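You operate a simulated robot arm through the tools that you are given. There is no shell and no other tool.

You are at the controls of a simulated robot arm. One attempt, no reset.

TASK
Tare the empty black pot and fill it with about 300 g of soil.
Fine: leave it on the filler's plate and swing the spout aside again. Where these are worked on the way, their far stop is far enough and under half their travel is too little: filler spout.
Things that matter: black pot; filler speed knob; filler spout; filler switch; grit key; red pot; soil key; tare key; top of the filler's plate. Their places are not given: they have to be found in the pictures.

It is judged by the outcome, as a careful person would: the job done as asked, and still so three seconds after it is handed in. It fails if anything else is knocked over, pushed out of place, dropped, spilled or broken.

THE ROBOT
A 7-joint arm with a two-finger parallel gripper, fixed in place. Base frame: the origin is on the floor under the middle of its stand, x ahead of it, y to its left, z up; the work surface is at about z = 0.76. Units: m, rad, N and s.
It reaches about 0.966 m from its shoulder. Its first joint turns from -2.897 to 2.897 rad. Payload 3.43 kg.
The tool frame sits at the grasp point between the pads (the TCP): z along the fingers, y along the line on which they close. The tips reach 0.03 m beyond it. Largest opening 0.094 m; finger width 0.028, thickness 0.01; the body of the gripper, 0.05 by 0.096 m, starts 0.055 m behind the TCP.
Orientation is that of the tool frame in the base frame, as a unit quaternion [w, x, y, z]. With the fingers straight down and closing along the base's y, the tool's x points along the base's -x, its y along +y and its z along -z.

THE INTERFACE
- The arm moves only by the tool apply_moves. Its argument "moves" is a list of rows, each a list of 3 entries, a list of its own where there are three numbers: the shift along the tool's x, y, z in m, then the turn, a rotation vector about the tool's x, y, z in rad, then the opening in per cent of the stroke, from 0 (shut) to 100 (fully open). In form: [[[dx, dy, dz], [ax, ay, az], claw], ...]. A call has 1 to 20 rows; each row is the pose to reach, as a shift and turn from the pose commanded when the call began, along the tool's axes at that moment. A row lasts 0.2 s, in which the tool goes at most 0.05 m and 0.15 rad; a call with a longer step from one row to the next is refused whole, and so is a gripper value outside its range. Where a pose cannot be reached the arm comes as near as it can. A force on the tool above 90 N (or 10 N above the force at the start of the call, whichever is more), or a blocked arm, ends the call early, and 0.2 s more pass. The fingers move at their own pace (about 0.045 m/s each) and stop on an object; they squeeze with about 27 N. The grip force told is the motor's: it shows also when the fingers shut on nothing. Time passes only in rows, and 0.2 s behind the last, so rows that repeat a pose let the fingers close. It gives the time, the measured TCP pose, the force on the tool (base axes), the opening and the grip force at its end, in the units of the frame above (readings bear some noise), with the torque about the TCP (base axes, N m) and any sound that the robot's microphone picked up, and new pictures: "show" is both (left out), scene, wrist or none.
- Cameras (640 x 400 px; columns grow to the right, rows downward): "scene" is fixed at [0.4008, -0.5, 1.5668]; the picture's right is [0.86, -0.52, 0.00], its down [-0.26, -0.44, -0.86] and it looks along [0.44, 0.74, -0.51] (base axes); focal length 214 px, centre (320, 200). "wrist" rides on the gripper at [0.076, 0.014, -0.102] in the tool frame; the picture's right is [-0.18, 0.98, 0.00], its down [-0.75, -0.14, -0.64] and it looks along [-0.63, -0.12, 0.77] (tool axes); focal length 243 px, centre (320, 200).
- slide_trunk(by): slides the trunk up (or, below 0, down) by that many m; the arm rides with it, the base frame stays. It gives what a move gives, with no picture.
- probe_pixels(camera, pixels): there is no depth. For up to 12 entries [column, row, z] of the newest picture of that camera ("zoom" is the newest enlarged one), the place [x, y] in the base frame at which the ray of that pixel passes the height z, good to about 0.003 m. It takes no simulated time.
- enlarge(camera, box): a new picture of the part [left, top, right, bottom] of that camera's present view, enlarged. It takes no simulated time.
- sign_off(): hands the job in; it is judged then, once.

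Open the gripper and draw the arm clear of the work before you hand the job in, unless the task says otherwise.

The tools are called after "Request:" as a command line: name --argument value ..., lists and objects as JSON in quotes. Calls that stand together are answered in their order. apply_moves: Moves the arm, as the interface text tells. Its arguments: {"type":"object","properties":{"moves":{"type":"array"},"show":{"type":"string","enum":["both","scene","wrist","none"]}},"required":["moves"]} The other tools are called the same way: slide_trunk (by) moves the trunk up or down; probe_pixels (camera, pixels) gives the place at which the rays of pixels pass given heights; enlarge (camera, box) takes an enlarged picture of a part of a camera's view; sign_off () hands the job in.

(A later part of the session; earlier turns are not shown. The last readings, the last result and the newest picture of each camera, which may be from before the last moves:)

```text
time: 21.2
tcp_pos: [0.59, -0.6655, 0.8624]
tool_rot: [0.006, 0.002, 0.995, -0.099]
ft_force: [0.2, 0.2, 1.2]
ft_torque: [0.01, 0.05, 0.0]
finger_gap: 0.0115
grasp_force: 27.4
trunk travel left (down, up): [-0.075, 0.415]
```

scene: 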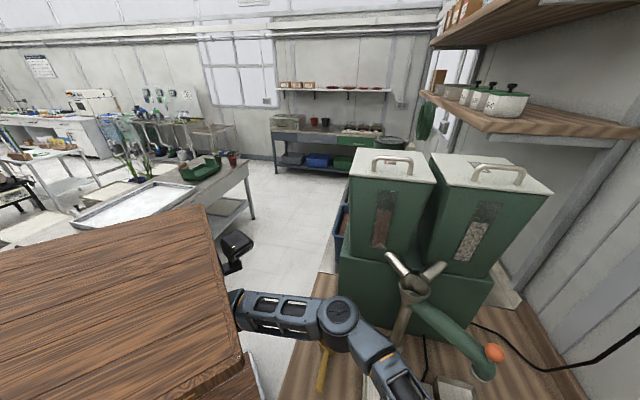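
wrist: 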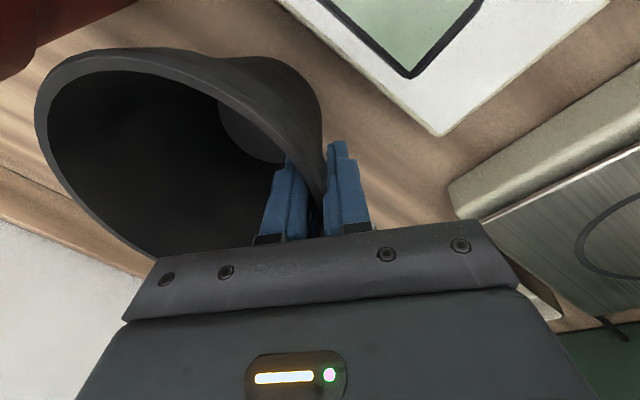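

The grip holds (gap 11.5 mm, 27 N). I lift straight up with the trunk by 0.12 m.

Request:
slide_trunk --by 0.12

Request:
apply_moves --moves '[[[0, 0, 0], [0, 0, 0], 0]]'

```text
time: 22.7
tcp_pos: [0.5903, -0.6665, 0.9812]
tool_rot: [0.007, 0.002, 0.995, -0.098]
ft_force: [0.2, -0.9, -0.9]
ft_torque: [0.08, -0.04, 0.02]
finger_gap: 0.0115
grasp_force: 25.8
trunk travel left (down, up): [-0.195, 0.295]
```

```text
time: 23.1
tcp_pos: [0.5896, -0.6667, 0.9808]
tool_rot: [0.007, 0.001, 0.995, -0.099]
ft_force: [-0.2, 0.3, -0.5]
ft_torque: [-0.01, 0.0, 0.0]
finger_gap: 0.0114
grasp_force: 26.8
trunk travel left (down, up): [-0.195, 0.295]
```

scene: 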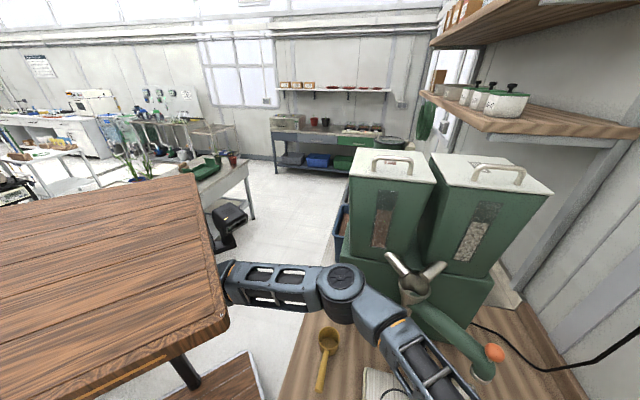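
wrist: 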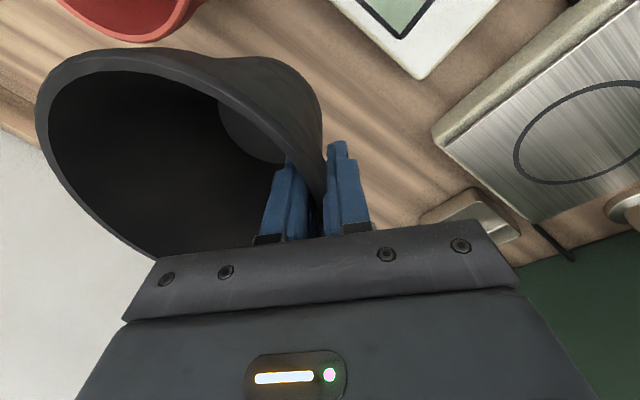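

The pot is up with its base about 0.88 and unchanged in the grip. I carry it toward the plate, turning it 45° about the vertical so that the forearm keeps off the hopper; first half of the way.

Request:
apply_moves --moves '[[[-0.0004, 0.004, -0.0008], [0, -0.0022, -0.0116], 0], [[-0.0016, 0.0158, -0.003], [0, -0.009, -0.0463], 0], [[-0.0034, 0.033, -0.0064], [0, -0.0186, -0.0964], 0], [[-0.0054, 0.0526, -0.0102], [0, -0.03, -0.154], 0], [[-0.0074, 0.0723, -0.014], [0, -0.041, -0.212], 0], [[-0.0097, 0.0947, -0.0184], [0, -0.0536, -0.2776], 0], [[-0.0117, 0.1144, -0.0222], [0, -0.0648, -0.3354], 0], [[-0.013, 0.127, -0.0246], [0, -0.072, -0.372], 0], [[-0.0135, 0.1315, -0.0255], [0, -0.0745, -0.3855], 0], [[-0.0135, 0.1315, -0.0255], [0, -0.0745, -0.3855], 0]]'

```text
time: 25.5
tcp_pos: [0.5692, -0.547, 0.9718]
tool_rot: [0.011, -0.165, 0.982, -0.092]
ft_force: [-0.3, -0.6, -0.7]
ft_torque: [0.05, 0.07, -0.01]
finger_gap: 0.0115
grasp_force: 26.7
trunk travel left (down, up): [-0.195, 0.295]
stopped in row 10: the arm was blocked; the commanded pose is now the measured one
```

scene: 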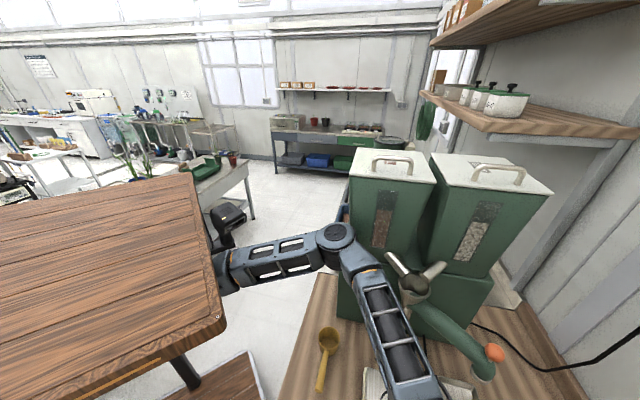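
wrist: 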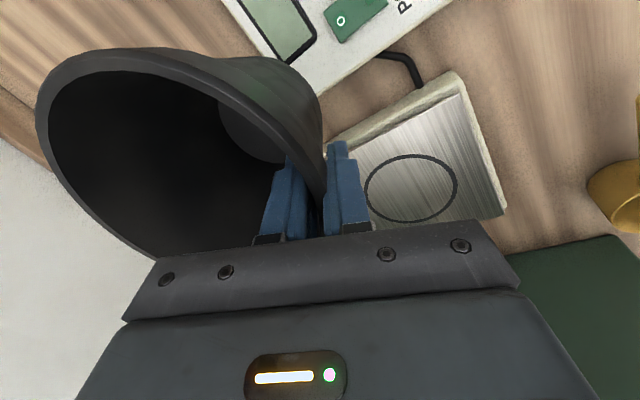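

The call stopped at its last row, "blocked", with the tool 34 mm short; the elbow at (335,238) is close to the hopper's edge at (353,240). I look closely before moving.

Request:
enlarge --camera "scene" --box '[200, 140, 456, 300]'

Request:
probe_pixels --camera "scene" --pixels '[[340, 312, 0.76], [340, 250, 1.06], [353, 258, 1.06], [350, 176, 1.3], [336, 236, 1.2], [336, 236, 1.15], [432, 182, 1.3], [356, 263, 1.15]]'

```text
2.50 times, centred on (328, 220) of scene
```

zoom: 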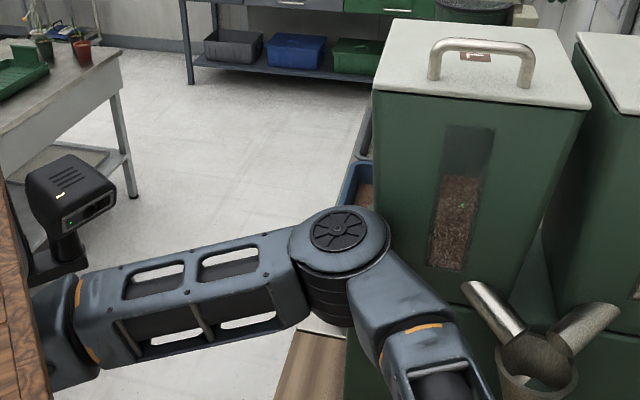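

```text
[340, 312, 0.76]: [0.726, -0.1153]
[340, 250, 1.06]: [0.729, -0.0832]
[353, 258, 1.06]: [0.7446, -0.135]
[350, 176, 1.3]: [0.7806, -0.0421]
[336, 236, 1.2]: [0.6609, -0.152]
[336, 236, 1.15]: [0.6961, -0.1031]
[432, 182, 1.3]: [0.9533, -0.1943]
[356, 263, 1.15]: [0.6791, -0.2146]
```

The elbow disc is right against the hopper bin's edge. I back the tool off slowly along the way it came, with very small first steps, so that nothing springs.

Request:
apply_moves --moves '[[[0.0003, -0.0012, 0], [0, 0, 0], 0], [[0.001, -0.004, 0], [0, 0, 0], 0], [[0.0022, -0.009, 0], [0, 0, 0], 0], [[0.004, -0.016, 0], [0, 0, 0], 0], [[0.0062, -0.025, 0], [0, 0, 0], 0], [[0.0087, -0.035, 0], [0, 0, 0], 0], [[0.0112, -0.045, 0.001], [0, 0, 0], 0], [[0.0135, -0.054, 0.001], [0, 0, 0], 0], [[0.0149, -0.0591, 0.001], [0, 0, 0], 0], [[0.0149, -0.0591, 0.001], [0, 0, 0], 0]]'

```text
time: 27.7
tcp_pos: [0.5864, -0.601, 0.9822]
tool_rot: [0.013, -0.174, 0.98, -0.095]
ft_force: [0.8, 0.3, -0.3]
ft_torque: [0.03, 0.01, 0.03]
finger_gap: 0.0111
grasp_force: 27.1
trunk travel left (down, up): [-0.195, 0.295]
```

scene: 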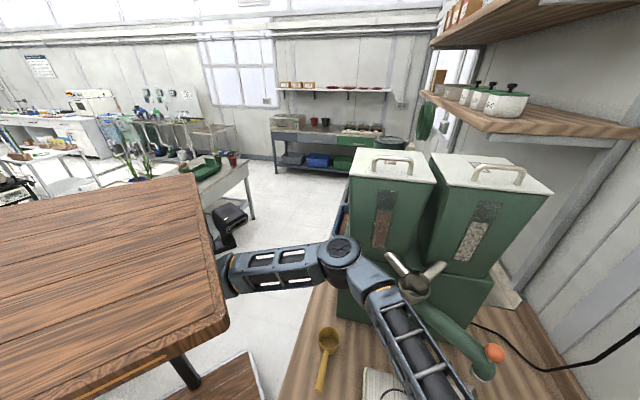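
wrist: 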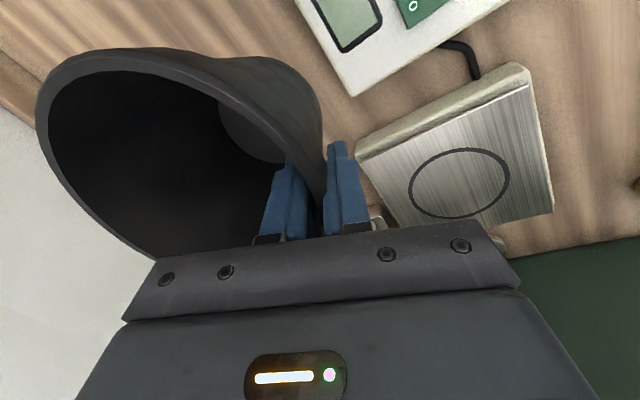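

The arm is free again and calm, pot still held. To keep the elbow off the hopper I will work with the trunk high and the arm reaching down; first raise the trunk 0.28 m.

Request:
slide_trunk --by 0.28

Request:
apply_moves --moves '[[[0, 0, 0], [0, 0, 0], 0]]'

```text
time: 30.6
tcp_pos: [0.5877, -0.6027, 1.2619]
tool_rot: [0.013, -0.175, 0.98, -0.095]
ft_force: [-0.5, -0.8, 0.0]
ft_torque: [0.01, 0.01, 0.02]
finger_gap: 0.0116
grasp_force: 27.0
trunk travel left (down, up): [-0.475, 0.015]
```

```text
time: 31.0
tcp_pos: [0.5876, -0.6017, 1.2613]
tool_rot: [0.013, -0.174, 0.98, -0.095]
ft_force: [-0.4, 0.4, 0.1]
ft_torque: [0.03, 0.04, -0.02]
finger_gap: 0.0115
grasp_force: 27.4
trunk travel left (down, up): [-0.475, 0.015]
```

scene: 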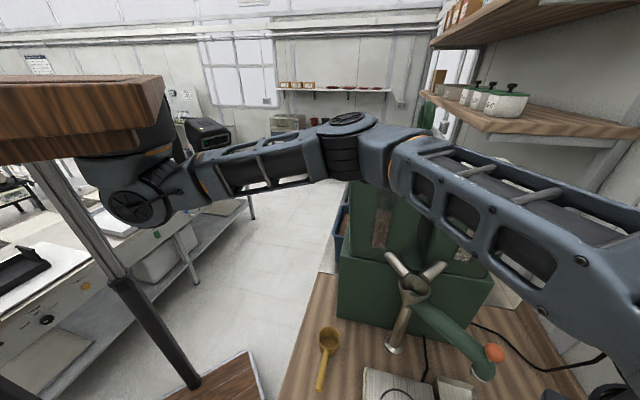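
wrist: 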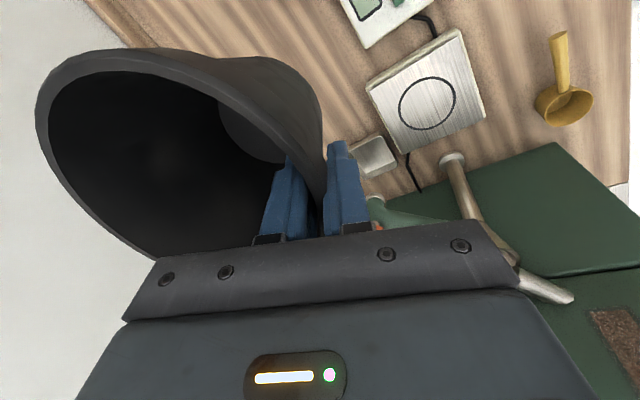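

The side view now gives the shoulder at about (0.27, 0) and the elbow top at z≈1.50, above the hopper lids (≈1.30–1.34). I reach down with the arm by 0.14 m here, over free table, to see how the elbow follows.

Request:
apply_moves --moves '[[[0, 0.001, 0.005], [0, 0, 0], 0], [[-0.0001, 0.0033, 0.017], [0, 0, 0], 0], [[-0.0003, 0.0067, 0.0344], [0, 0, 0], 0], [[-0.0004, 0.0105, 0.054], [0, 0, 0], 0], [[-0.0006, 0.0143, 0.0737], [0, 0, 0], 0], [[-0.0008, 0.0182, 0.0934], [0, 0, 0], 0], [[-0.0009, 0.022, 0.113], [0, 0, 0], 0], [[-0.001, 0.025, 0.1285], [0, 0, 0], 0], [[-0.0011, 0.0267, 0.1374], [0, 0, 0], 0], [[-0.0011, 0.0267, 0.1374], [0, 0, 0], 0]]'

```text
time: 33.2
tcp_pos: [0.5881, -0.6004, 1.119]
tool_rot: [0.014, -0.174, 0.98, -0.095]
ft_force: [-0.5, 0.6, 0.4]
ft_torque: [0.02, 0.02, 0.0]
finger_gap: 0.0114
grasp_force: 27.6
trunk travel left (down, up): [-0.475, 0.015]
```

scene: 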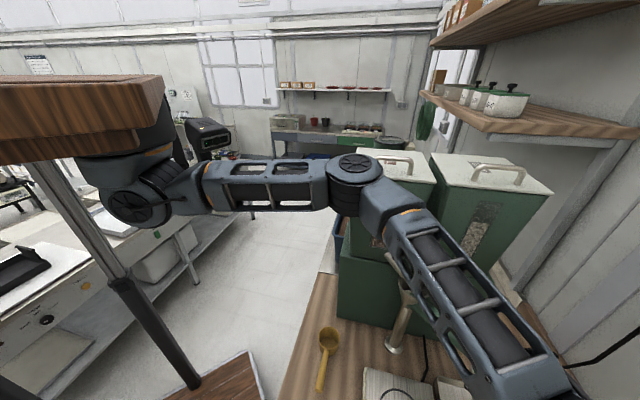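
wrist: 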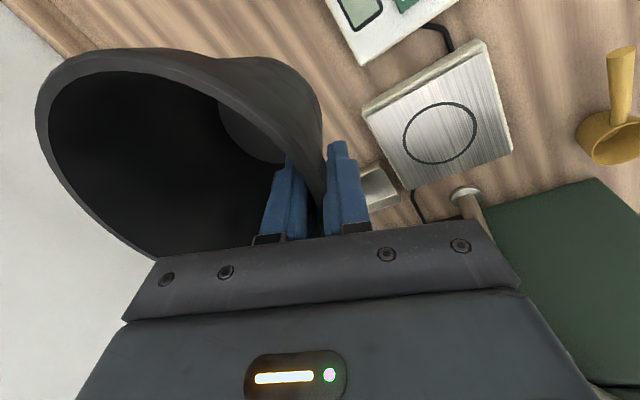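

The elbow follows down by roughly half of the tool's descent (disc now at (355,165)). So I will cross past the hopper corner high and only then reach down: back up 0.14 m first.

Request:
apply_moves --moves '[[[0, -0.001, -0.005], [0, 0, 0], 0], [[0.0001, -0.0033, -0.017], [0, 0, 0], 0], [[0.0003, -0.0067, -0.0344], [0, 0, 0], 0], [[0.0004, -0.0105, -0.054], [0, 0, 0], 0], [[0.0006, -0.0143, -0.0737], [0, 0, 0], 0], [[0.0008, -0.0182, -0.0934], [0, 0, 0], 0], [[0.0009, -0.022, -0.113], [0, 0, 0], 0], [[0.001, -0.025, -0.1285], [0, 0, 0], 0], [[0.0011, -0.0267, -0.1374], [0, 0, 0], 0], [[0.0011, -0.0286, -0.1472], [0, 0, 0], 0], [[0.0011, -0.0286, -0.1472], [0, 0, 0], 0]]' --show "scene"

```text
time: 35.6
tcp_pos: [0.5891, -0.6034, 1.2717]
tool_rot: [0.013, -0.174, 0.98, -0.095]
ft_force: [-0.1, -0.1, -0.7]
ft_torque: [0.03, -0.01, -0.01]
finger_gap: 0.0112
grasp_force: 27.1
trunk travel left (down, up): [-0.475, 0.015]
```

scene: 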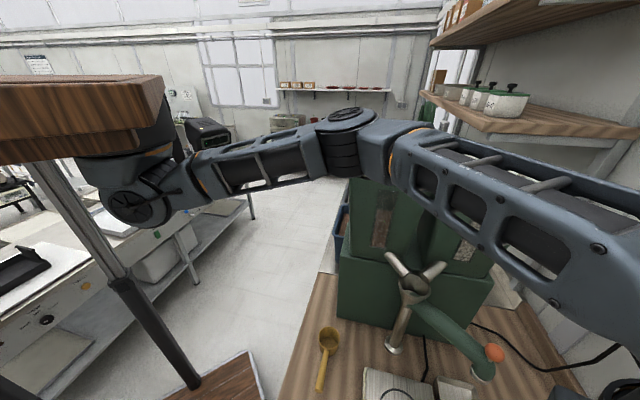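

Elbow is high again, above the lids. I now swing toward the plate at this height, turning the pot a further 20° in this first half.

Request:
apply_moves --moves '[[[-0.0016, 0.0034, -0.0007], [0.0001, -0.0027, -0.0137], 0], [[-0.0066, 0.0136, -0.0027], [0.0004, -0.0107, -0.055], 0], [[-0.014, 0.0289, -0.0057], [0.0009, -0.0227, -0.1168], 0], [[-0.0223, 0.0459, -0.0091], [0.0014, -0.036, -0.1855], 0], [[-0.0305, 0.0629, -0.0124], [0.002, -0.0494, -0.2542], 0], [[-0.0371, 0.0765, -0.0151], [0.0024, -0.06, -0.309], 0], [[-0.0404, 0.0833, -0.0165], [0.0026, -0.0654, -0.3366], 0], [[-0.0413, 0.085, -0.0168], [0.0027, -0.0668, -0.3435], 0], [[-0.0413, 0.085, -0.0168], [0.0027, -0.0668, -0.3435], 0]]'

```text
time: 37.6
tcp_pos: [0.5959, -0.5072, 1.2722]
tool_rot: [0.03, -0.342, 0.935, -0.091]
ft_force: [-0.3, 0.0, -1.4]
ft_torque: [0.06, 0.05, 0.0]
finger_gap: 0.0115
grasp_force: 27.0
trunk travel left (down, up): [-0.475, 0.015]
```

scene: 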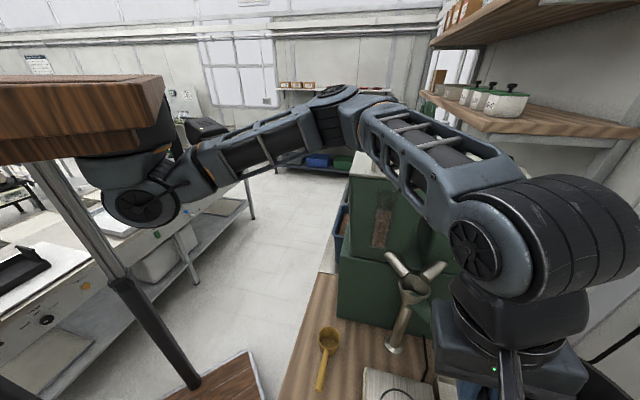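
wrist: 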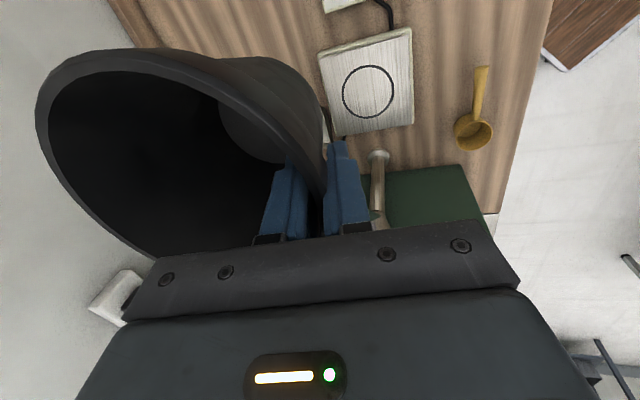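

Clear so far, elbow at (335,95) well over the hopper. I complete the swing to the pose above the plate.

Request:
apply_moves --moves '[[[-0.0028, 0.0026, -0.0005], [0.0001, -0.0026, -0.0136], 0], [[-0.0112, 0.0103, -0.0021], [0.0003, -0.0105, -0.0542], 0], [[-0.0237, 0.0218, -0.0044], [0.0007, -0.0224, -0.1153], 0], [[-0.0376, 0.0347, -0.007], [0.0011, -0.0355, -0.183], 0], [[-0.0516, 0.0475, -0.0095], [0.0016, -0.0487, -0.2509], 0], [[-0.0627, 0.0578, -0.0116], [0.0019, -0.0592, -0.305], 0], [[-0.0683, 0.0629, -0.0126], [0.0021, -0.0645, -0.332], 0], [[-0.0697, 0.0642, -0.0129], [0.0021, -0.0658, -0.339], 0], [[-0.0697, 0.0642, -0.0129], [0.0021, -0.0658, -0.339], 0]]'

```text
time: 39.6
tcp_pos: [0.6058, -0.4095, 1.2722]
tool_rot: [0.045, -0.497, 0.862, -0.085]
ft_force: [-0.3, -0.3, -0.6]
ft_torque: [0.06, 0.03, -0.03]
finger_gap: 0.0115
grasp_force: 27.1
trunk travel left (down, up): [-0.475, 0.015]
```

scene: 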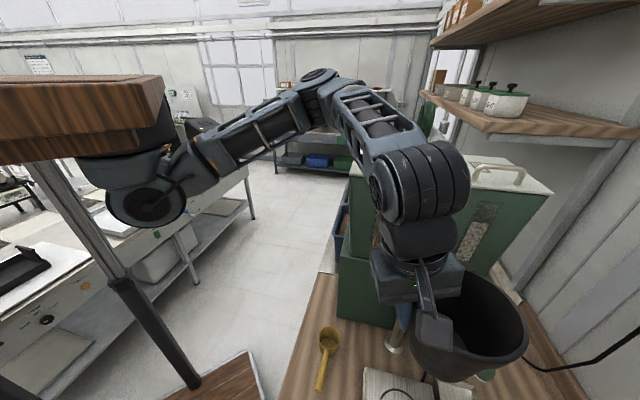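
wrist: 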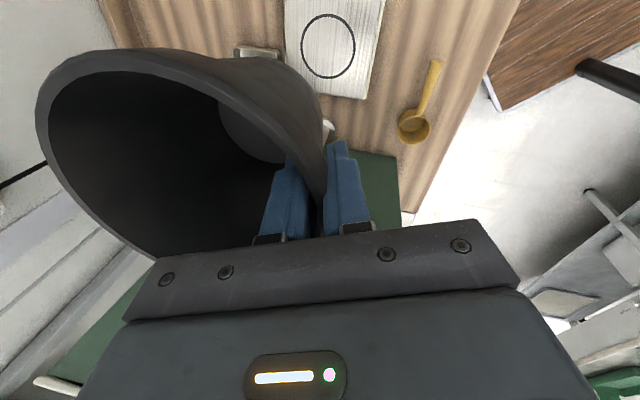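

The arm is in a good pose with the elbow high (320,75). I check the plate circle's centre in this view before reaching down.

Request:
enlarge --camera "wrist" --box '[220, 0, 460, 150]'

Request:
probe_pixels --camera "wrist" --pixels '[[302, 46, 0.822], [355, 46, 0.822], [329, 14, 0.822], [329, 79, 0.822], [328, 46, 0.822], [262, 52, 0.78]]'

```text
2.67 times, centred on (340, 75) of wrist
```

zoom: 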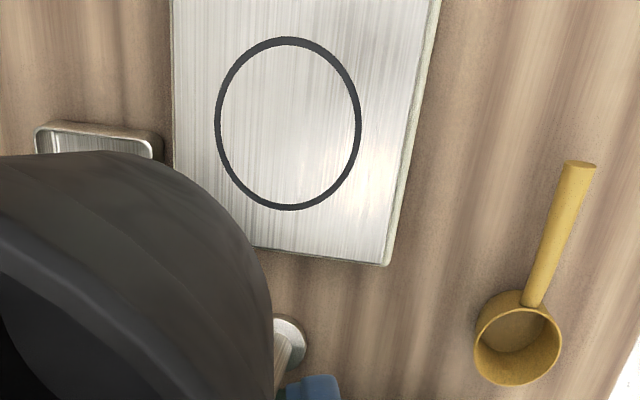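

```text
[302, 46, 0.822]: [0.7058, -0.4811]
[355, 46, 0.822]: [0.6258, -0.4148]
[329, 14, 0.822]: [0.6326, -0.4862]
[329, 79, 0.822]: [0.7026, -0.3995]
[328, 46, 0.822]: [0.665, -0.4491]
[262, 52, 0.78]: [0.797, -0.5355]
```

Circle centre reads (0.666,−0.446), a few mm from the pot's present axis; I include that correction and go down 0.16 m, watching the forearm by the hopper.

Request:
apply_moves --moves '[[[0, 0.001, 0.006], [0, 0, 0], 0], [[0, 0.0032, 0.019], [0, 0, 0], 0], [[0.0001, 0.0063, 0.0378], [0, 0, 0], 0], [[0.0001, 0.01, 0.0599], [0, 0, 0], 0], [[0.0002, 0.0137, 0.082], [0, 0, 0], 0], [[0.0003, 0.0174, 0.104], [0, 0, 0], 0], [[0.0003, 0.0211, 0.126], [0, 0, 0], 0], [[0.0004, 0.0243, 0.145], [0, 0, 0], 0], [[0.0004, 0.0264, 0.1577], [0, 0, 0], 0], [[0.0004, 0.0264, 0.1577], [0, 0, 0], 0]]'

```text
time: 41.8
tcp_pos: [0.6126, -0.4157, 1.1202]
tool_rot: [0.049, -0.497, 0.861, -0.09]
ft_force: [1.0, -0.8, 0.1]
ft_torque: [0.02, 0.02, -0.04]
finger_gap: 0.0114
grasp_force: 26.5
trunk travel left (down, up): [-0.475, 0.015]
```

scene: 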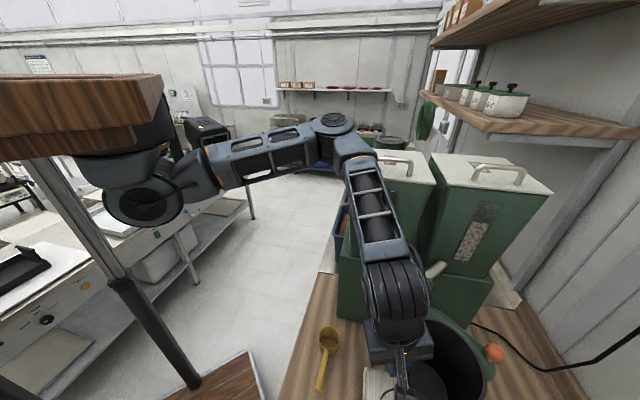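
wrist: 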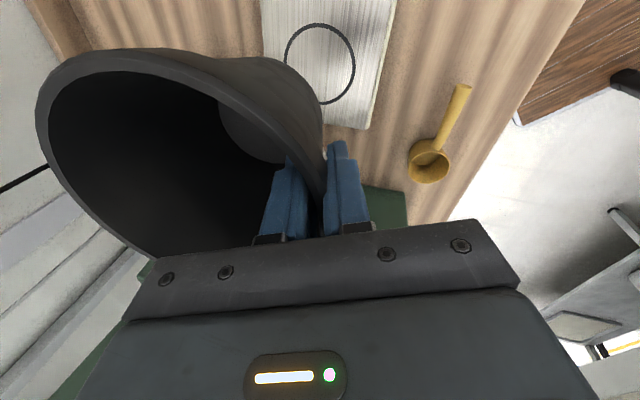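

The tool is 8 mm higher and a few mm off from where commanded, and the stand looks slightly swayed, so the forearm may be brushing the hopper lid's corner. I look closely there.

Request:
enlarge --camera "scene" --box '[260, 80, 516, 240]'

Request:
enlarge --camera "scene" --box '[320, 240, 576, 400]'

```text
2.50 times, centred on (388, 160) of scene
```

zoom: 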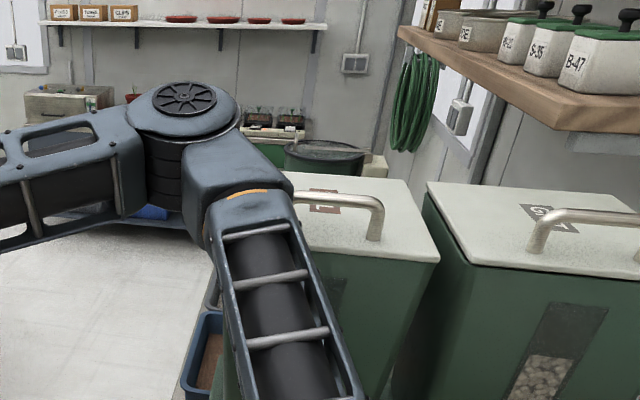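

```text
2.50 times, centred on (448, 320) of scene
```

zoom: 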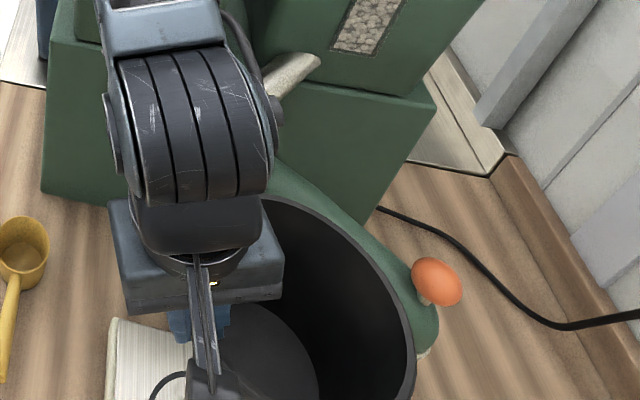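

I hold for two rows to see whether the offset remains (contact) or fades (sway).

Request:
apply_moves --moves '[[[0, 0, 0], [0, 0, 0], 0], [[0, 0, 0], [0, 0, 0], 0]]' --show "scene"

```text
time: 42.4
tcp_pos: [0.6118, -0.4163, 1.119]
tool_rot: [0.05, -0.497, 0.862, -0.09]
ft_force: [-0.2, -0.8, 0.1]
ft_torque: [0.02, 0.01, -0.01]
finger_gap: 0.0113
grasp_force: 26.5
trunk travel left (down, up): [-0.475, 0.015]
```

scene: 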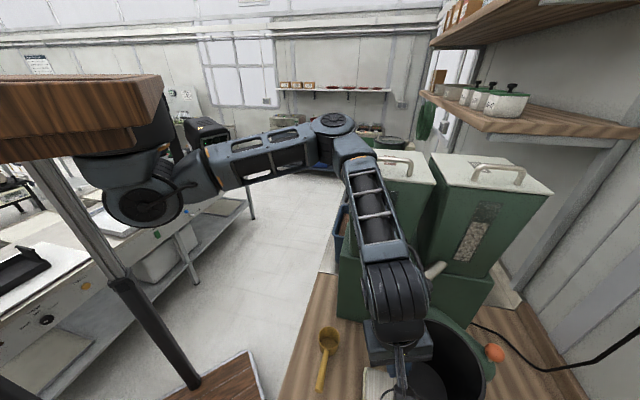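

The offset persists, so the forearm does rest lightly on the hopper lid's corner (worked out at ≈(0.70,−0.135,1.36)). I reverse the descent gently, and will instead pass further inside and lower with the trunk.

Request:
apply_moves --moves '[[[0, -0.0005, -0.003], [0, 0, 0], 0], [[0, -0.0018, -0.011], [0, 0, 0], 0], [[-0.0001, -0.0042, -0.025], [0, 0, 0], 0], [[-0.0001, -0.0074, -0.044], [0, 0, 0], 0], [[-0.0002, -0.011, -0.066], [0, 0, 0], 0], [[-0.0002, -0.0147, -0.088], [0, 0, 0], 0], [[-0.0003, -0.0184, -0.11], [0, 0, 0], 0], [[-0.0003, -0.0219, -0.131], [0, 0, 0], 0], [[-0.0004, -0.0248, -0.148], [0, 0, 0], 0], [[-0.0004, -0.0264, -0.1577], [0, 0, 0], 0], [[-0.0004, -0.0264, -0.1577], [0, 0, 0], 0]]' --show "scene"

```text
time: 44.8
tcp_pos: [0.6058, -0.4112, 1.2723]
tool_rot: [0.045, -0.497, 0.862, -0.085]
ft_force: [0.0, 0.6, -1.4]
ft_torque: [0.03, 0.04, 0.02]
finger_gap: 0.0112
grasp_force: 27.0
trunk travel left (down, up): [-0.475, 0.015]
```

scene: 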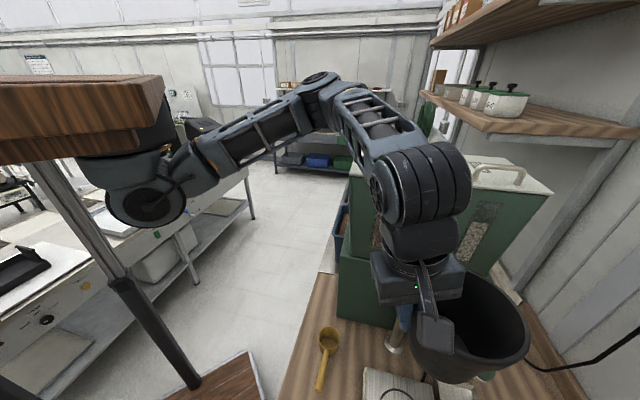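

Back at the high pose, hopper unchanged. I draw the tool inward to about (0.525,−0.335) at this height, so that the forearm will stay well clear of the lid on the way down.

Request:
apply_moves --moves '[[[-0.001, 0.0042, -0.0008], [0, 0, 0], 0], [[-0.004, 0.0168, -0.0033], [0, 0, 0], 0], [[-0.0084, 0.0356, -0.007], [0, 0, 0], 0], [[-0.0134, 0.0566, -0.0111], [0, 0, 0], 0], [[-0.0184, 0.0776, -0.0152], [0, 0, 0], 0], [[-0.0223, 0.0943, -0.0185], [0, 0, 0], 0], [[-0.0243, 0.1027, -0.0202], [0, 0, 0], 0], [[-0.0248, 0.1048, -0.0206], [0, 0, 0], 0], [[-0.0248, 0.1048, -0.0206], [0, 0, 0], 0]]' --show "scene"

```text
time: 46.8
tcp_pos: [0.5266, -0.3368, 1.2702]
tool_rot: [0.045, -0.497, 0.862, -0.085]
ft_force: [0.0, -0.4, -1.0]
ft_torque: [-0.01, 0.03, -0.01]
finger_gap: 0.0114
grasp_force: 27.0
trunk travel left (down, up): [-0.475, 0.015]
```

scene: 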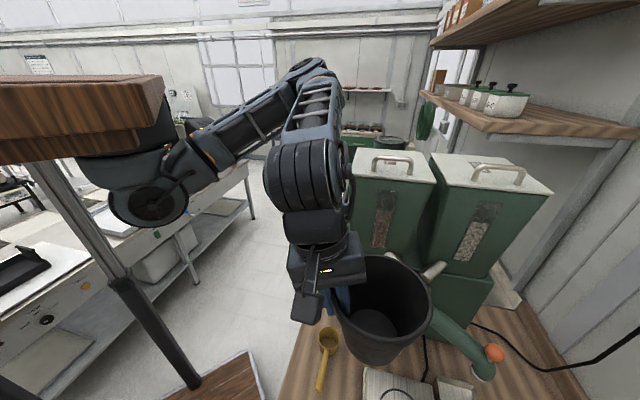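

The forearm is clear of the hopper now. I lower the trunk 0.16 m first and check.

Request:
slide_trunk --by -0.16

Request:
apply_moves --moves '[[[0, 0, 0], [0, 0, 0], 0]]' --show "scene"

```text
time: 48.6
tcp_pos: [0.5277, -0.3369, 1.1106]
tool_rot: [0.045, -0.497, 0.862, -0.084]
ft_force: [0.1, 0.4, 0.1]
ft_torque: [0.05, 0.04, -0.02]
finger_gap: 0.0114
grasp_force: 27.3
trunk travel left (down, up): [-0.315, 0.175]
```

```text
time: 49.0
tcp_pos: [0.5258, -0.3358, 1.1113]
tool_rot: [0.045, -0.497, 0.863, -0.085]
ft_force: [0.7, -0.2, -0.1]
ft_torque: [0.04, 0.01, 0.01]
finger_gap: 0.0116
grasp_force: 26.8
trunk travel left (down, up): [-0.315, 0.175]
```

scene: 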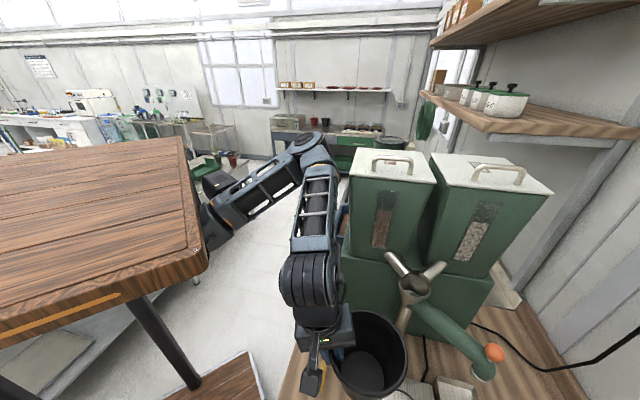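

Clear. I lower another 0.15 m, which puts the pot's base at about 0.86, just above the plate's height.

Request:
slide_trunk --by -0.15

Request:
apply_moves --moves '[[[0, 0, 0], [0, 0, 0], 0]]'

```text
time: 50.7
tcp_pos: [0.5274, -0.3367, 0.9613]
tool_rot: [0.045, -0.497, 0.863, -0.084]
ft_force: [0.2, -0.5, -0.1]
ft_torque: [0.02, 0.04, 0.01]
finger_gap: 0.0113
grasp_force: 27.0
trunk travel left (down, up): [-0.165, 0.325]
```

```text
time: 51.1
tcp_pos: [0.5261, -0.3375, 0.9597]
tool_rot: [0.045, -0.497, 0.862, -0.084]
ft_force: [-0.6, 0.2, 0.0]
ft_torque: [0.02, 0.05, 0.0]
finger_gap: 0.0117
grasp_force: 27.2
trunk travel left (down, up): [-0.165, 0.325]
```

scene: 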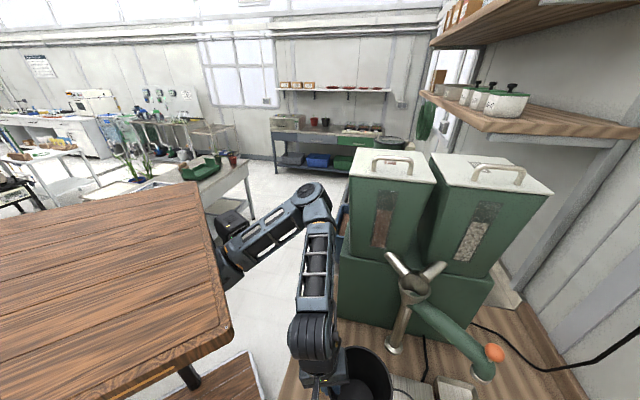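
wrist: 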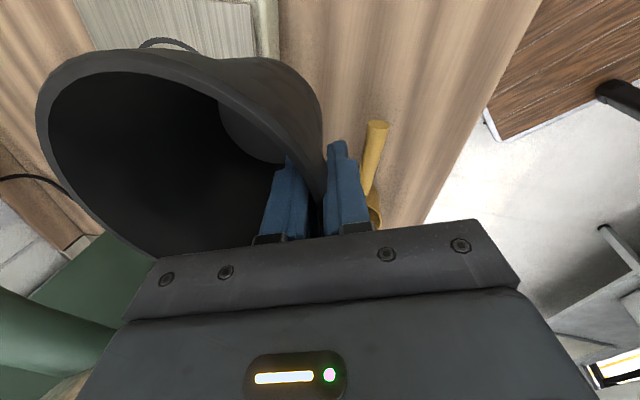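

Pot base is at about 0.857, clear of the plate's 0.822. I move outward to bring the pot over the circle.

Request:
apply_moves --moves '[[[0.001, -0.0043, 0.0008], [0, 0, 0], 0], [[0.0039, -0.0172, 0.0034], [0, 0, 0], 0], [[0.0083, -0.0366, 0.0072], [0, 0, 0], 0], [[0.0132, -0.058, 0.0114], [0, 0, 0], 0], [[0.0181, -0.0796, 0.0156], [0, 0, 0], 0], [[0.022, -0.0968, 0.019], [0, 0, 0], 0], [[0.0239, -0.1054, 0.0207], [0, 0, 0], 0], [[0.0244, -0.1075, 0.0211], [0, 0, 0], 0], [[0.0244, -0.1075, 0.0211], [0, 0, 0], 0]]'

```text
time: 53.1
tcp_pos: [0.6074, -0.4087, 0.9644]
tool_rot: [0.046, -0.498, 0.862, -0.087]
ft_force: [-0.5, 0.5, -0.4]
ft_torque: [0.03, 0.0, 0.0]
finger_gap: 0.0115
grasp_force: 27.6
trunk travel left (down, up): [-0.165, 0.325]
```

scene: 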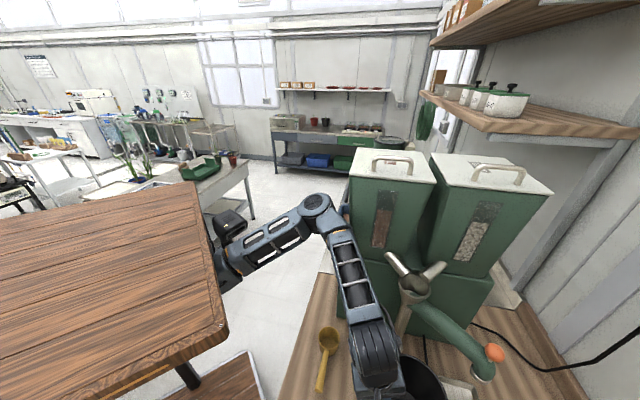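
wrist: 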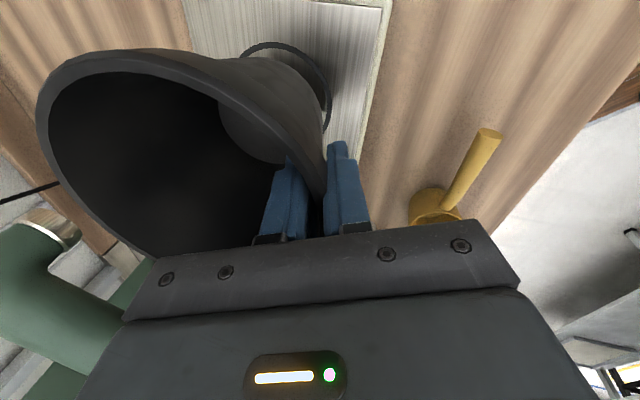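

Pot is nearly over the circle; the tool is about 4 mm off, so I check the elbow/hopper gap and the pot's position before lowering.

Request:
enlarge --camera "scene" --box '[260, 150, 452, 270]'

Request:
enlarge --camera "wrist" --box '[140, 0, 460, 200]'

```text
3.33 times, centred on (356, 210) of scene
```

zoom: 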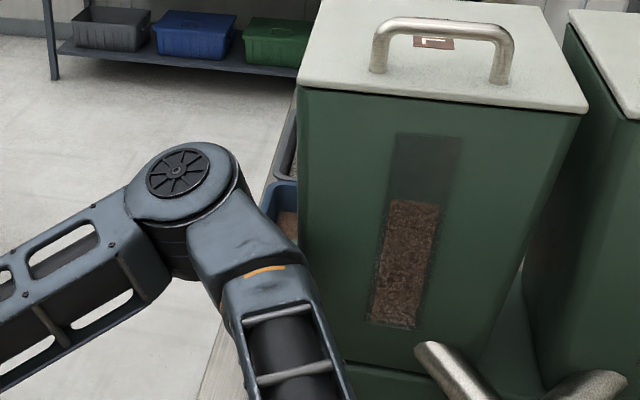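

```text
2.00 times, centred on (300, 100) of wrist
```

zoom: 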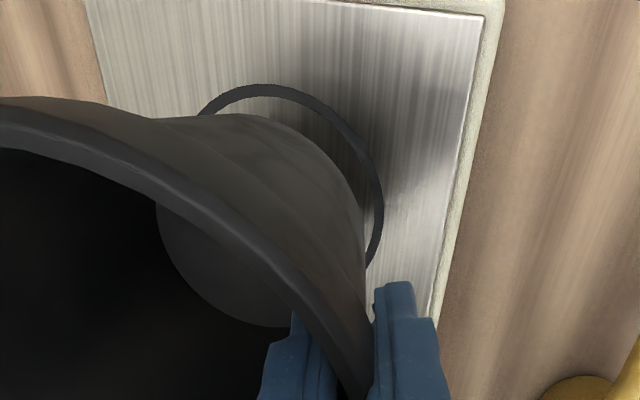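

I fit the circle arc and the pot's base edge from this view to see the centring.

Request:
probe_pixels --camera "zoom" --pixels '[[262, 84, 0.822], [335, 118, 0.822], [383, 195, 0.822], [370, 265, 0.822], [204, 110, 0.822], [225, 113, 0.86], [285, 128, 0.86], [335, 165, 0.86], [362, 215, 0.86]]'

```text
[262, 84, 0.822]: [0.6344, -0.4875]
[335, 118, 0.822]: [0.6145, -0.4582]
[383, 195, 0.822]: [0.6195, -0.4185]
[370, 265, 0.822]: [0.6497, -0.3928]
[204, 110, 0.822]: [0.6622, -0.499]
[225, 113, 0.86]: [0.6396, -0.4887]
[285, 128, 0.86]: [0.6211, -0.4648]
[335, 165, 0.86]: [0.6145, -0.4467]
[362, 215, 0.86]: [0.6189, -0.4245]
```

The pot's axis is within about 5 mm of the circle's centre (0.666,−0.4455). I lower 0.03 m with the trunk, then finish gently with the arm.

Request:
slide_trunk --by -0.03

Request:
apply_moves --moves '[[[-0.0015, -0.0025, 0.0005], [0, 0, 0], 0], [[-0.0015, -0.0025, 0.0005], [0, 0, 0], 0]]'

```text
time: 53.9
tcp_pos: [0.6052, -0.4134, 0.9329]
tool_rot: [0.046, -0.496, 0.863, -0.085]
ft_force: [-0.4, 0.6, -0.8]
ft_torque: [0.04, 0.05, 0.02]
finger_gap: 0.0114
grasp_force: 27.1
trunk travel left (down, up): [-0.135, 0.355]
```

```text
time: 54.5
tcp_pos: [0.6082, -0.4139, 0.9318]
tool_rot: [0.046, -0.495, 0.863, -0.085]
ft_force: [0.9, 0.1, -0.1]
ft_torque: [0.01, 0.03, 0.01]
finger_gap: 0.0116
grasp_force: 27.2
trunk travel left (down, up): [-0.135, 0.355]
```

scene: 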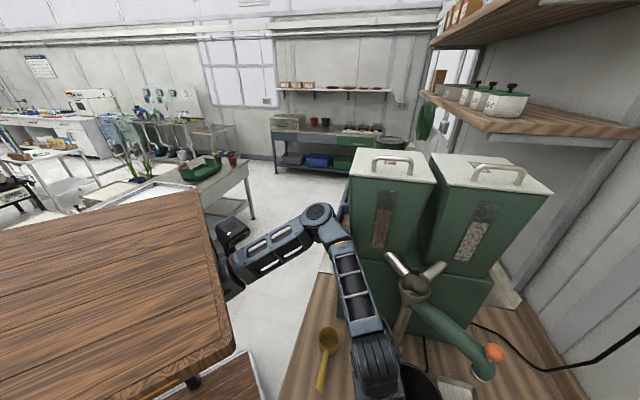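
wrist: 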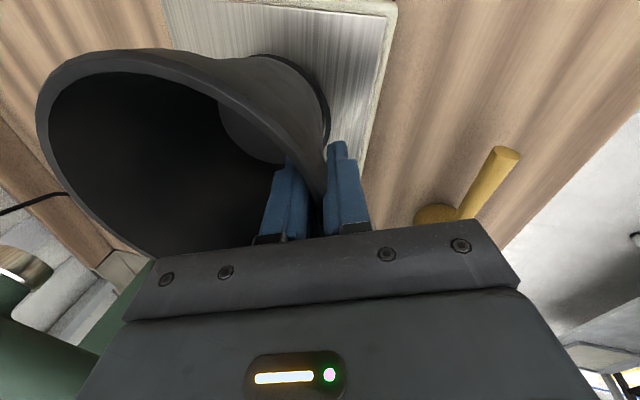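

The base now covers the circle with a few mm to go. I lower in 2 mm steps with the arm, watching the force.

Request:
apply_moves --moves '[[[0, 0.0004, 0.002], [0, 0, 0], 0], [[0, 0.0008, 0.004], [0, 0, 0], 0], [[0, 0.0012, 0.006], [0, 0, 0], 0], [[0, 0.0014, 0.007], [0, 0, 0], 0], [[0, 0.0016, 0.008], [0, 0, 0], 0]]' --show "wrist"

```text
time: 55.7
tcp_pos: [0.6118, -0.4122, 0.9279]
tool_rot: [0.048, -0.497, 0.862, -0.087]
ft_force: [0.3, -0.1, -0.2]
ft_torque: [0.04, 0.04, -0.02]
finger_gap: 0.0113
grasp_force: 26.8
trunk travel left (down, up): [-0.135, 0.355]
```

wrist: 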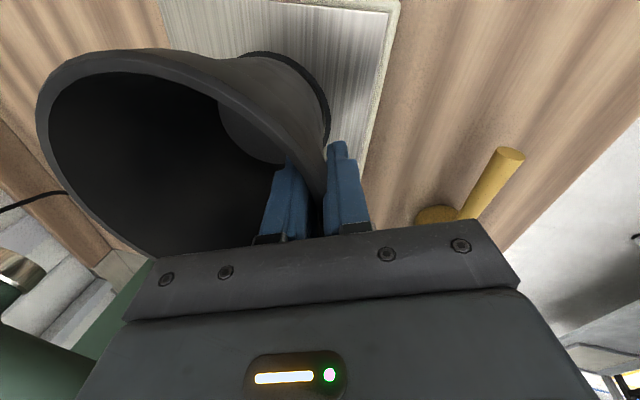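

No contact force yet. I continue down in small steps.

Request:
apply_moves --moves '[[[0.0005, 0.001, 0.002], [0, 0, 0], 0], [[0.001, 0.002, 0.004], [0, 0, 0], 0], [[0.001, 0.0024, 0.006], [0, 0, 0], 0], [[0.001, 0.0028, 0.008], [0, 0, 0], 0], [[0.001, 0.0028, 0.008], [0, 0, 0], 0]]' --show "both"

```text
time: 56.9
tcp_pos: [0.6072, -0.4106, 0.9184]
tool_rot: [0.048, -0.497, 0.862, -0.088]
ft_force: [0.3, -0.7, -0.8]
ft_torque: [0.01, 0.02, 0.0]
finger_gap: 0.0115
grasp_force: 26.8
trunk travel left (down, up): [-0.135, 0.355]
```

scene: 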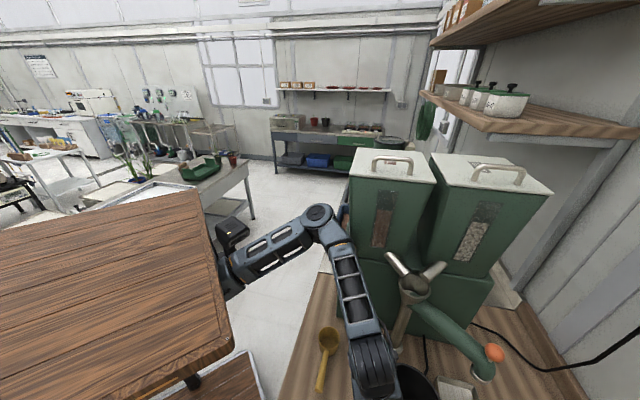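
wrist: 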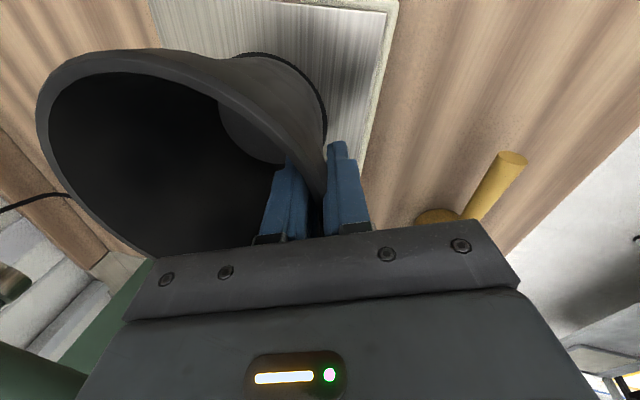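

Still no contact at TCP z 0.918. I look at the base against the plate.

Request:
enlarge --camera "wrist" --box '[200, 20, 400, 145]'

```text
3.20 times, centred on (300, 82) of wrist
```

zoom: 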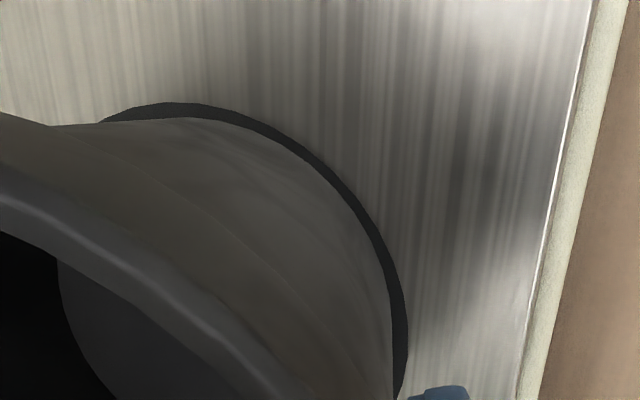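

The base sits concentric inside the ring, still a little above. I continue in 2 mm steps.

Request:
apply_moves --moves '[[[0, 0.0004, 0.002], [0, 0, 0], 0], [[0, 0.0008, 0.004], [0, 0, 0], 0], [[0, 0.0012, 0.006], [0, 0, 0], 0], [[0, 0.0012, 0.006], [0, 0, 0], 0]]' --show "wrist"

```text
time: 57.9
tcp_pos: [0.6091, -0.4109, 0.9151]
tool_rot: [0.049, -0.497, 0.862, -0.089]
ft_force: [0.3, 7.0, 14.4]
ft_torque: [0.27, -0.22, 0.08]
finger_gap: 0.0112
grasp_force: 26.6
trunk travel left (down, up): [-0.135, 0.355]
```

wrist: 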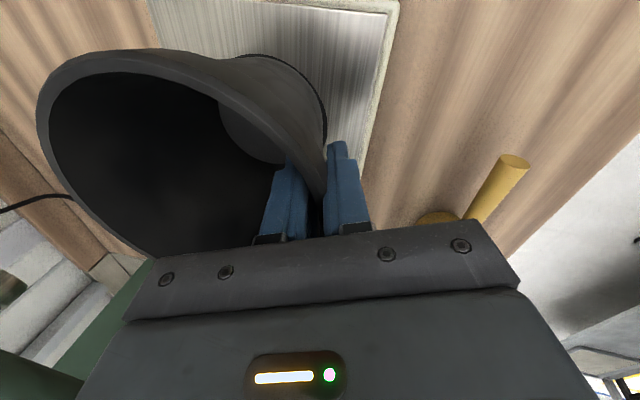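

The pot has touched down (14 N up). I ease up 3.5 mm to relieve the load, then open the fingers.

Request:
apply_moves --moves '[[[0, -0.0003, -0.0018], [0, 0, 0], 0], [[0, -0.0007, -0.0035], [0, 0, 0], 0], [[0, -0.0007, -0.0035], [0, 0, 0], 0]]' --show "none"

Request:
apply_moves --moves '[[[0, 0, 0], [0, 0, 0], 15], [[0, 0, 0], [0, 0, 0], 25], [[0, 0, 0], [0, 0, 0], 40], [[0, 0, 0], [0, 0, 0], 50], [[0, 0, 0], [0, 0, 0], 50]]'

```text
time: 58.7
tcp_pos: [0.6076, -0.4114, 0.9157]
tool_rot: [0.048, -0.497, 0.862, -0.087]
ft_force: [1.0, -1.2, 5.8]
ft_torque: [-0.08, -0.25, 0.01]
finger_gap: 0.0116
grasp_force: 26.8
trunk travel left (down, up): [-0.135, 0.355]
```

```text
time: 59.9
tcp_pos: [0.6078, -0.4102, 0.9168]
tool_rot: [0.048, -0.497, 0.862, -0.087]
ft_force: [-0.4, -0.1, 0.3]
ft_torque: [-0.01, -0.02, 0.01]
finger_gap: 0.0472
grasp_force: 0.1
trunk travel left (down, up): [-0.135, 0.355]
```

scene: 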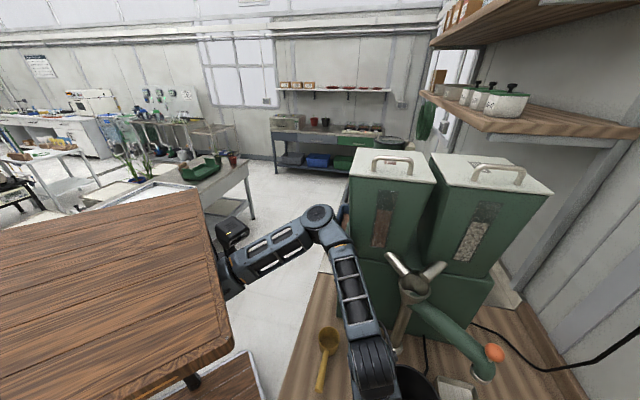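
wrist: 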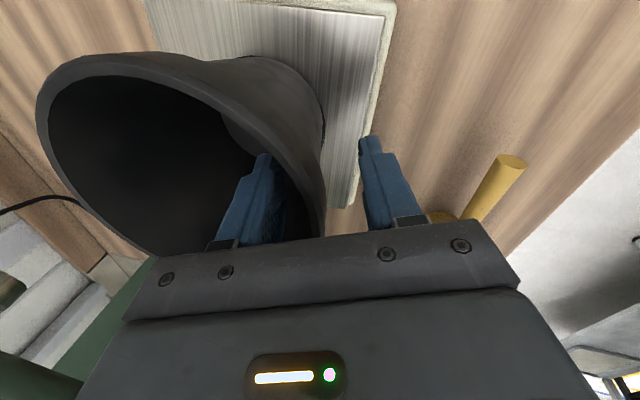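

The pot stands free on the plate (plate top ≈0.813). I withdraw the fingers upward along their axis.

Request:
apply_moves --moves '[[[0, 0, -0.005], [0, 0, 0], 50], [[0, 0, -0.017], [0, 0, 0], 50], [[0, 0, -0.035], [0, 0, 0], 50], [[0, 0, -0.055], [0, 0, 0], 50], [[0, 0, -0.075], [0, 0, 0], 50], [[0, 0, -0.09], [0, 0, 0], 50], [[0, 0, -0.1], [0, 0, 0], 50], [[0, 0, -0.1], [0, 0, 0], 50]]'

```text
time: 61.7
tcp_pos: [0.5944, -0.4033, 1.0109]
tool_rot: [0.045, -0.498, 0.862, -0.085]
ft_force: [-0.3, 0.5, -0.2]
ft_torque: [-0.02, 0.0, 0.02]
finger_gap: 0.0472
grasp_force: 0.1
trunk travel left (down, up): [-0.135, 0.355]
```

scene: 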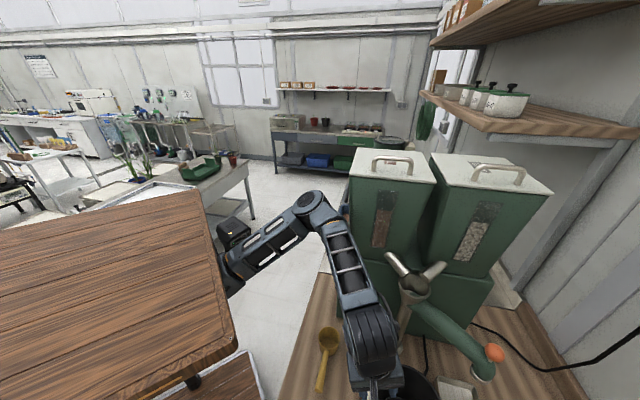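
wrist: 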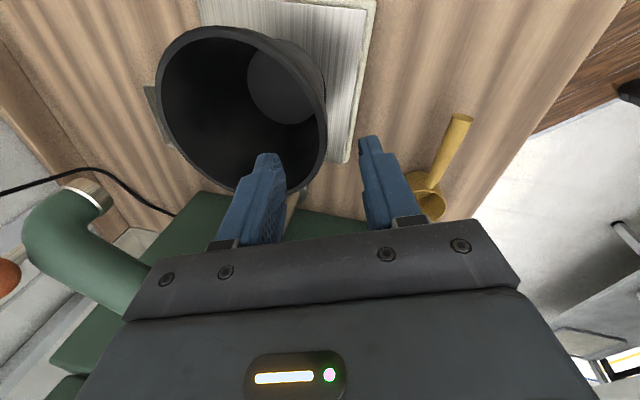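

The pot stands centred on the plate. Next I want a good look at the spout: I draw inward first (clear of the hopper lid), then raise the trunk.

Request:
apply_moves --moves '[[[-0.001, 0.0036, -0.0007], [0, 0, 0], 50], [[-0.0038, 0.0143, -0.0028], [0, 0, 0], 30], [[-0.0081, 0.0304, -0.006], [0, 0, 0], 10], [[-0.0128, 0.0482, -0.0095], [0, 0, 0], 0], [[-0.0175, 0.0661, -0.013], [0, 0, 0], 0], [[-0.0213, 0.0804, -0.0158], [0, 0, 0], 0], [[-0.0232, 0.0875, -0.0172], [0, 0, 0], 0], [[-0.0237, 0.0893, -0.0176], [0, 0, 0], 0], [[-0.0237, 0.0893, -0.0176], [0, 0, 0], 0]]' --show "scene"

Request:
slide_trunk --by 0.32

```text
time: 63.7
tcp_pos: [0.528, -0.3368, 1.0082]
tool_rot: [0.04, -0.497, 0.863, -0.083]
ft_force: [1.1, 0.1, 1.1]
ft_torque: [-0.01, 0.03, 0.0]
finger_gap: 0.0
grasp_force: 26.7
trunk travel left (down, up): [-0.135, 0.355]
```

scene: 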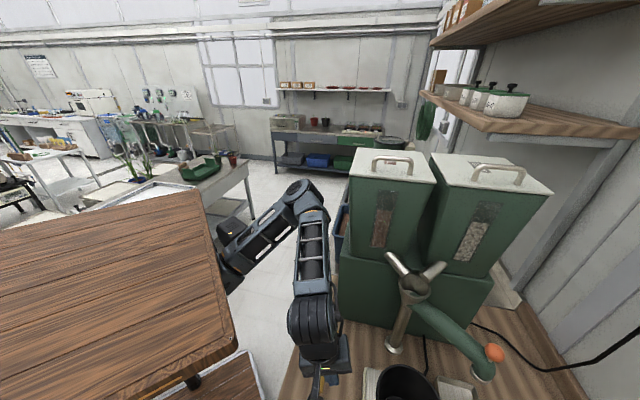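

```text
time: 66.9
tcp_pos: [0.5286, -0.3363, 1.3281]
tool_rot: [0.042, -0.498, 0.862, -0.083]
ft_force: [0.5, -0.2, 0.1]
ft_torque: [-0.01, -0.03, -0.01]
finger_gap: 0.0
grasp_force: 27.1
trunk travel left (down, up): [-0.455, 0.035]
```

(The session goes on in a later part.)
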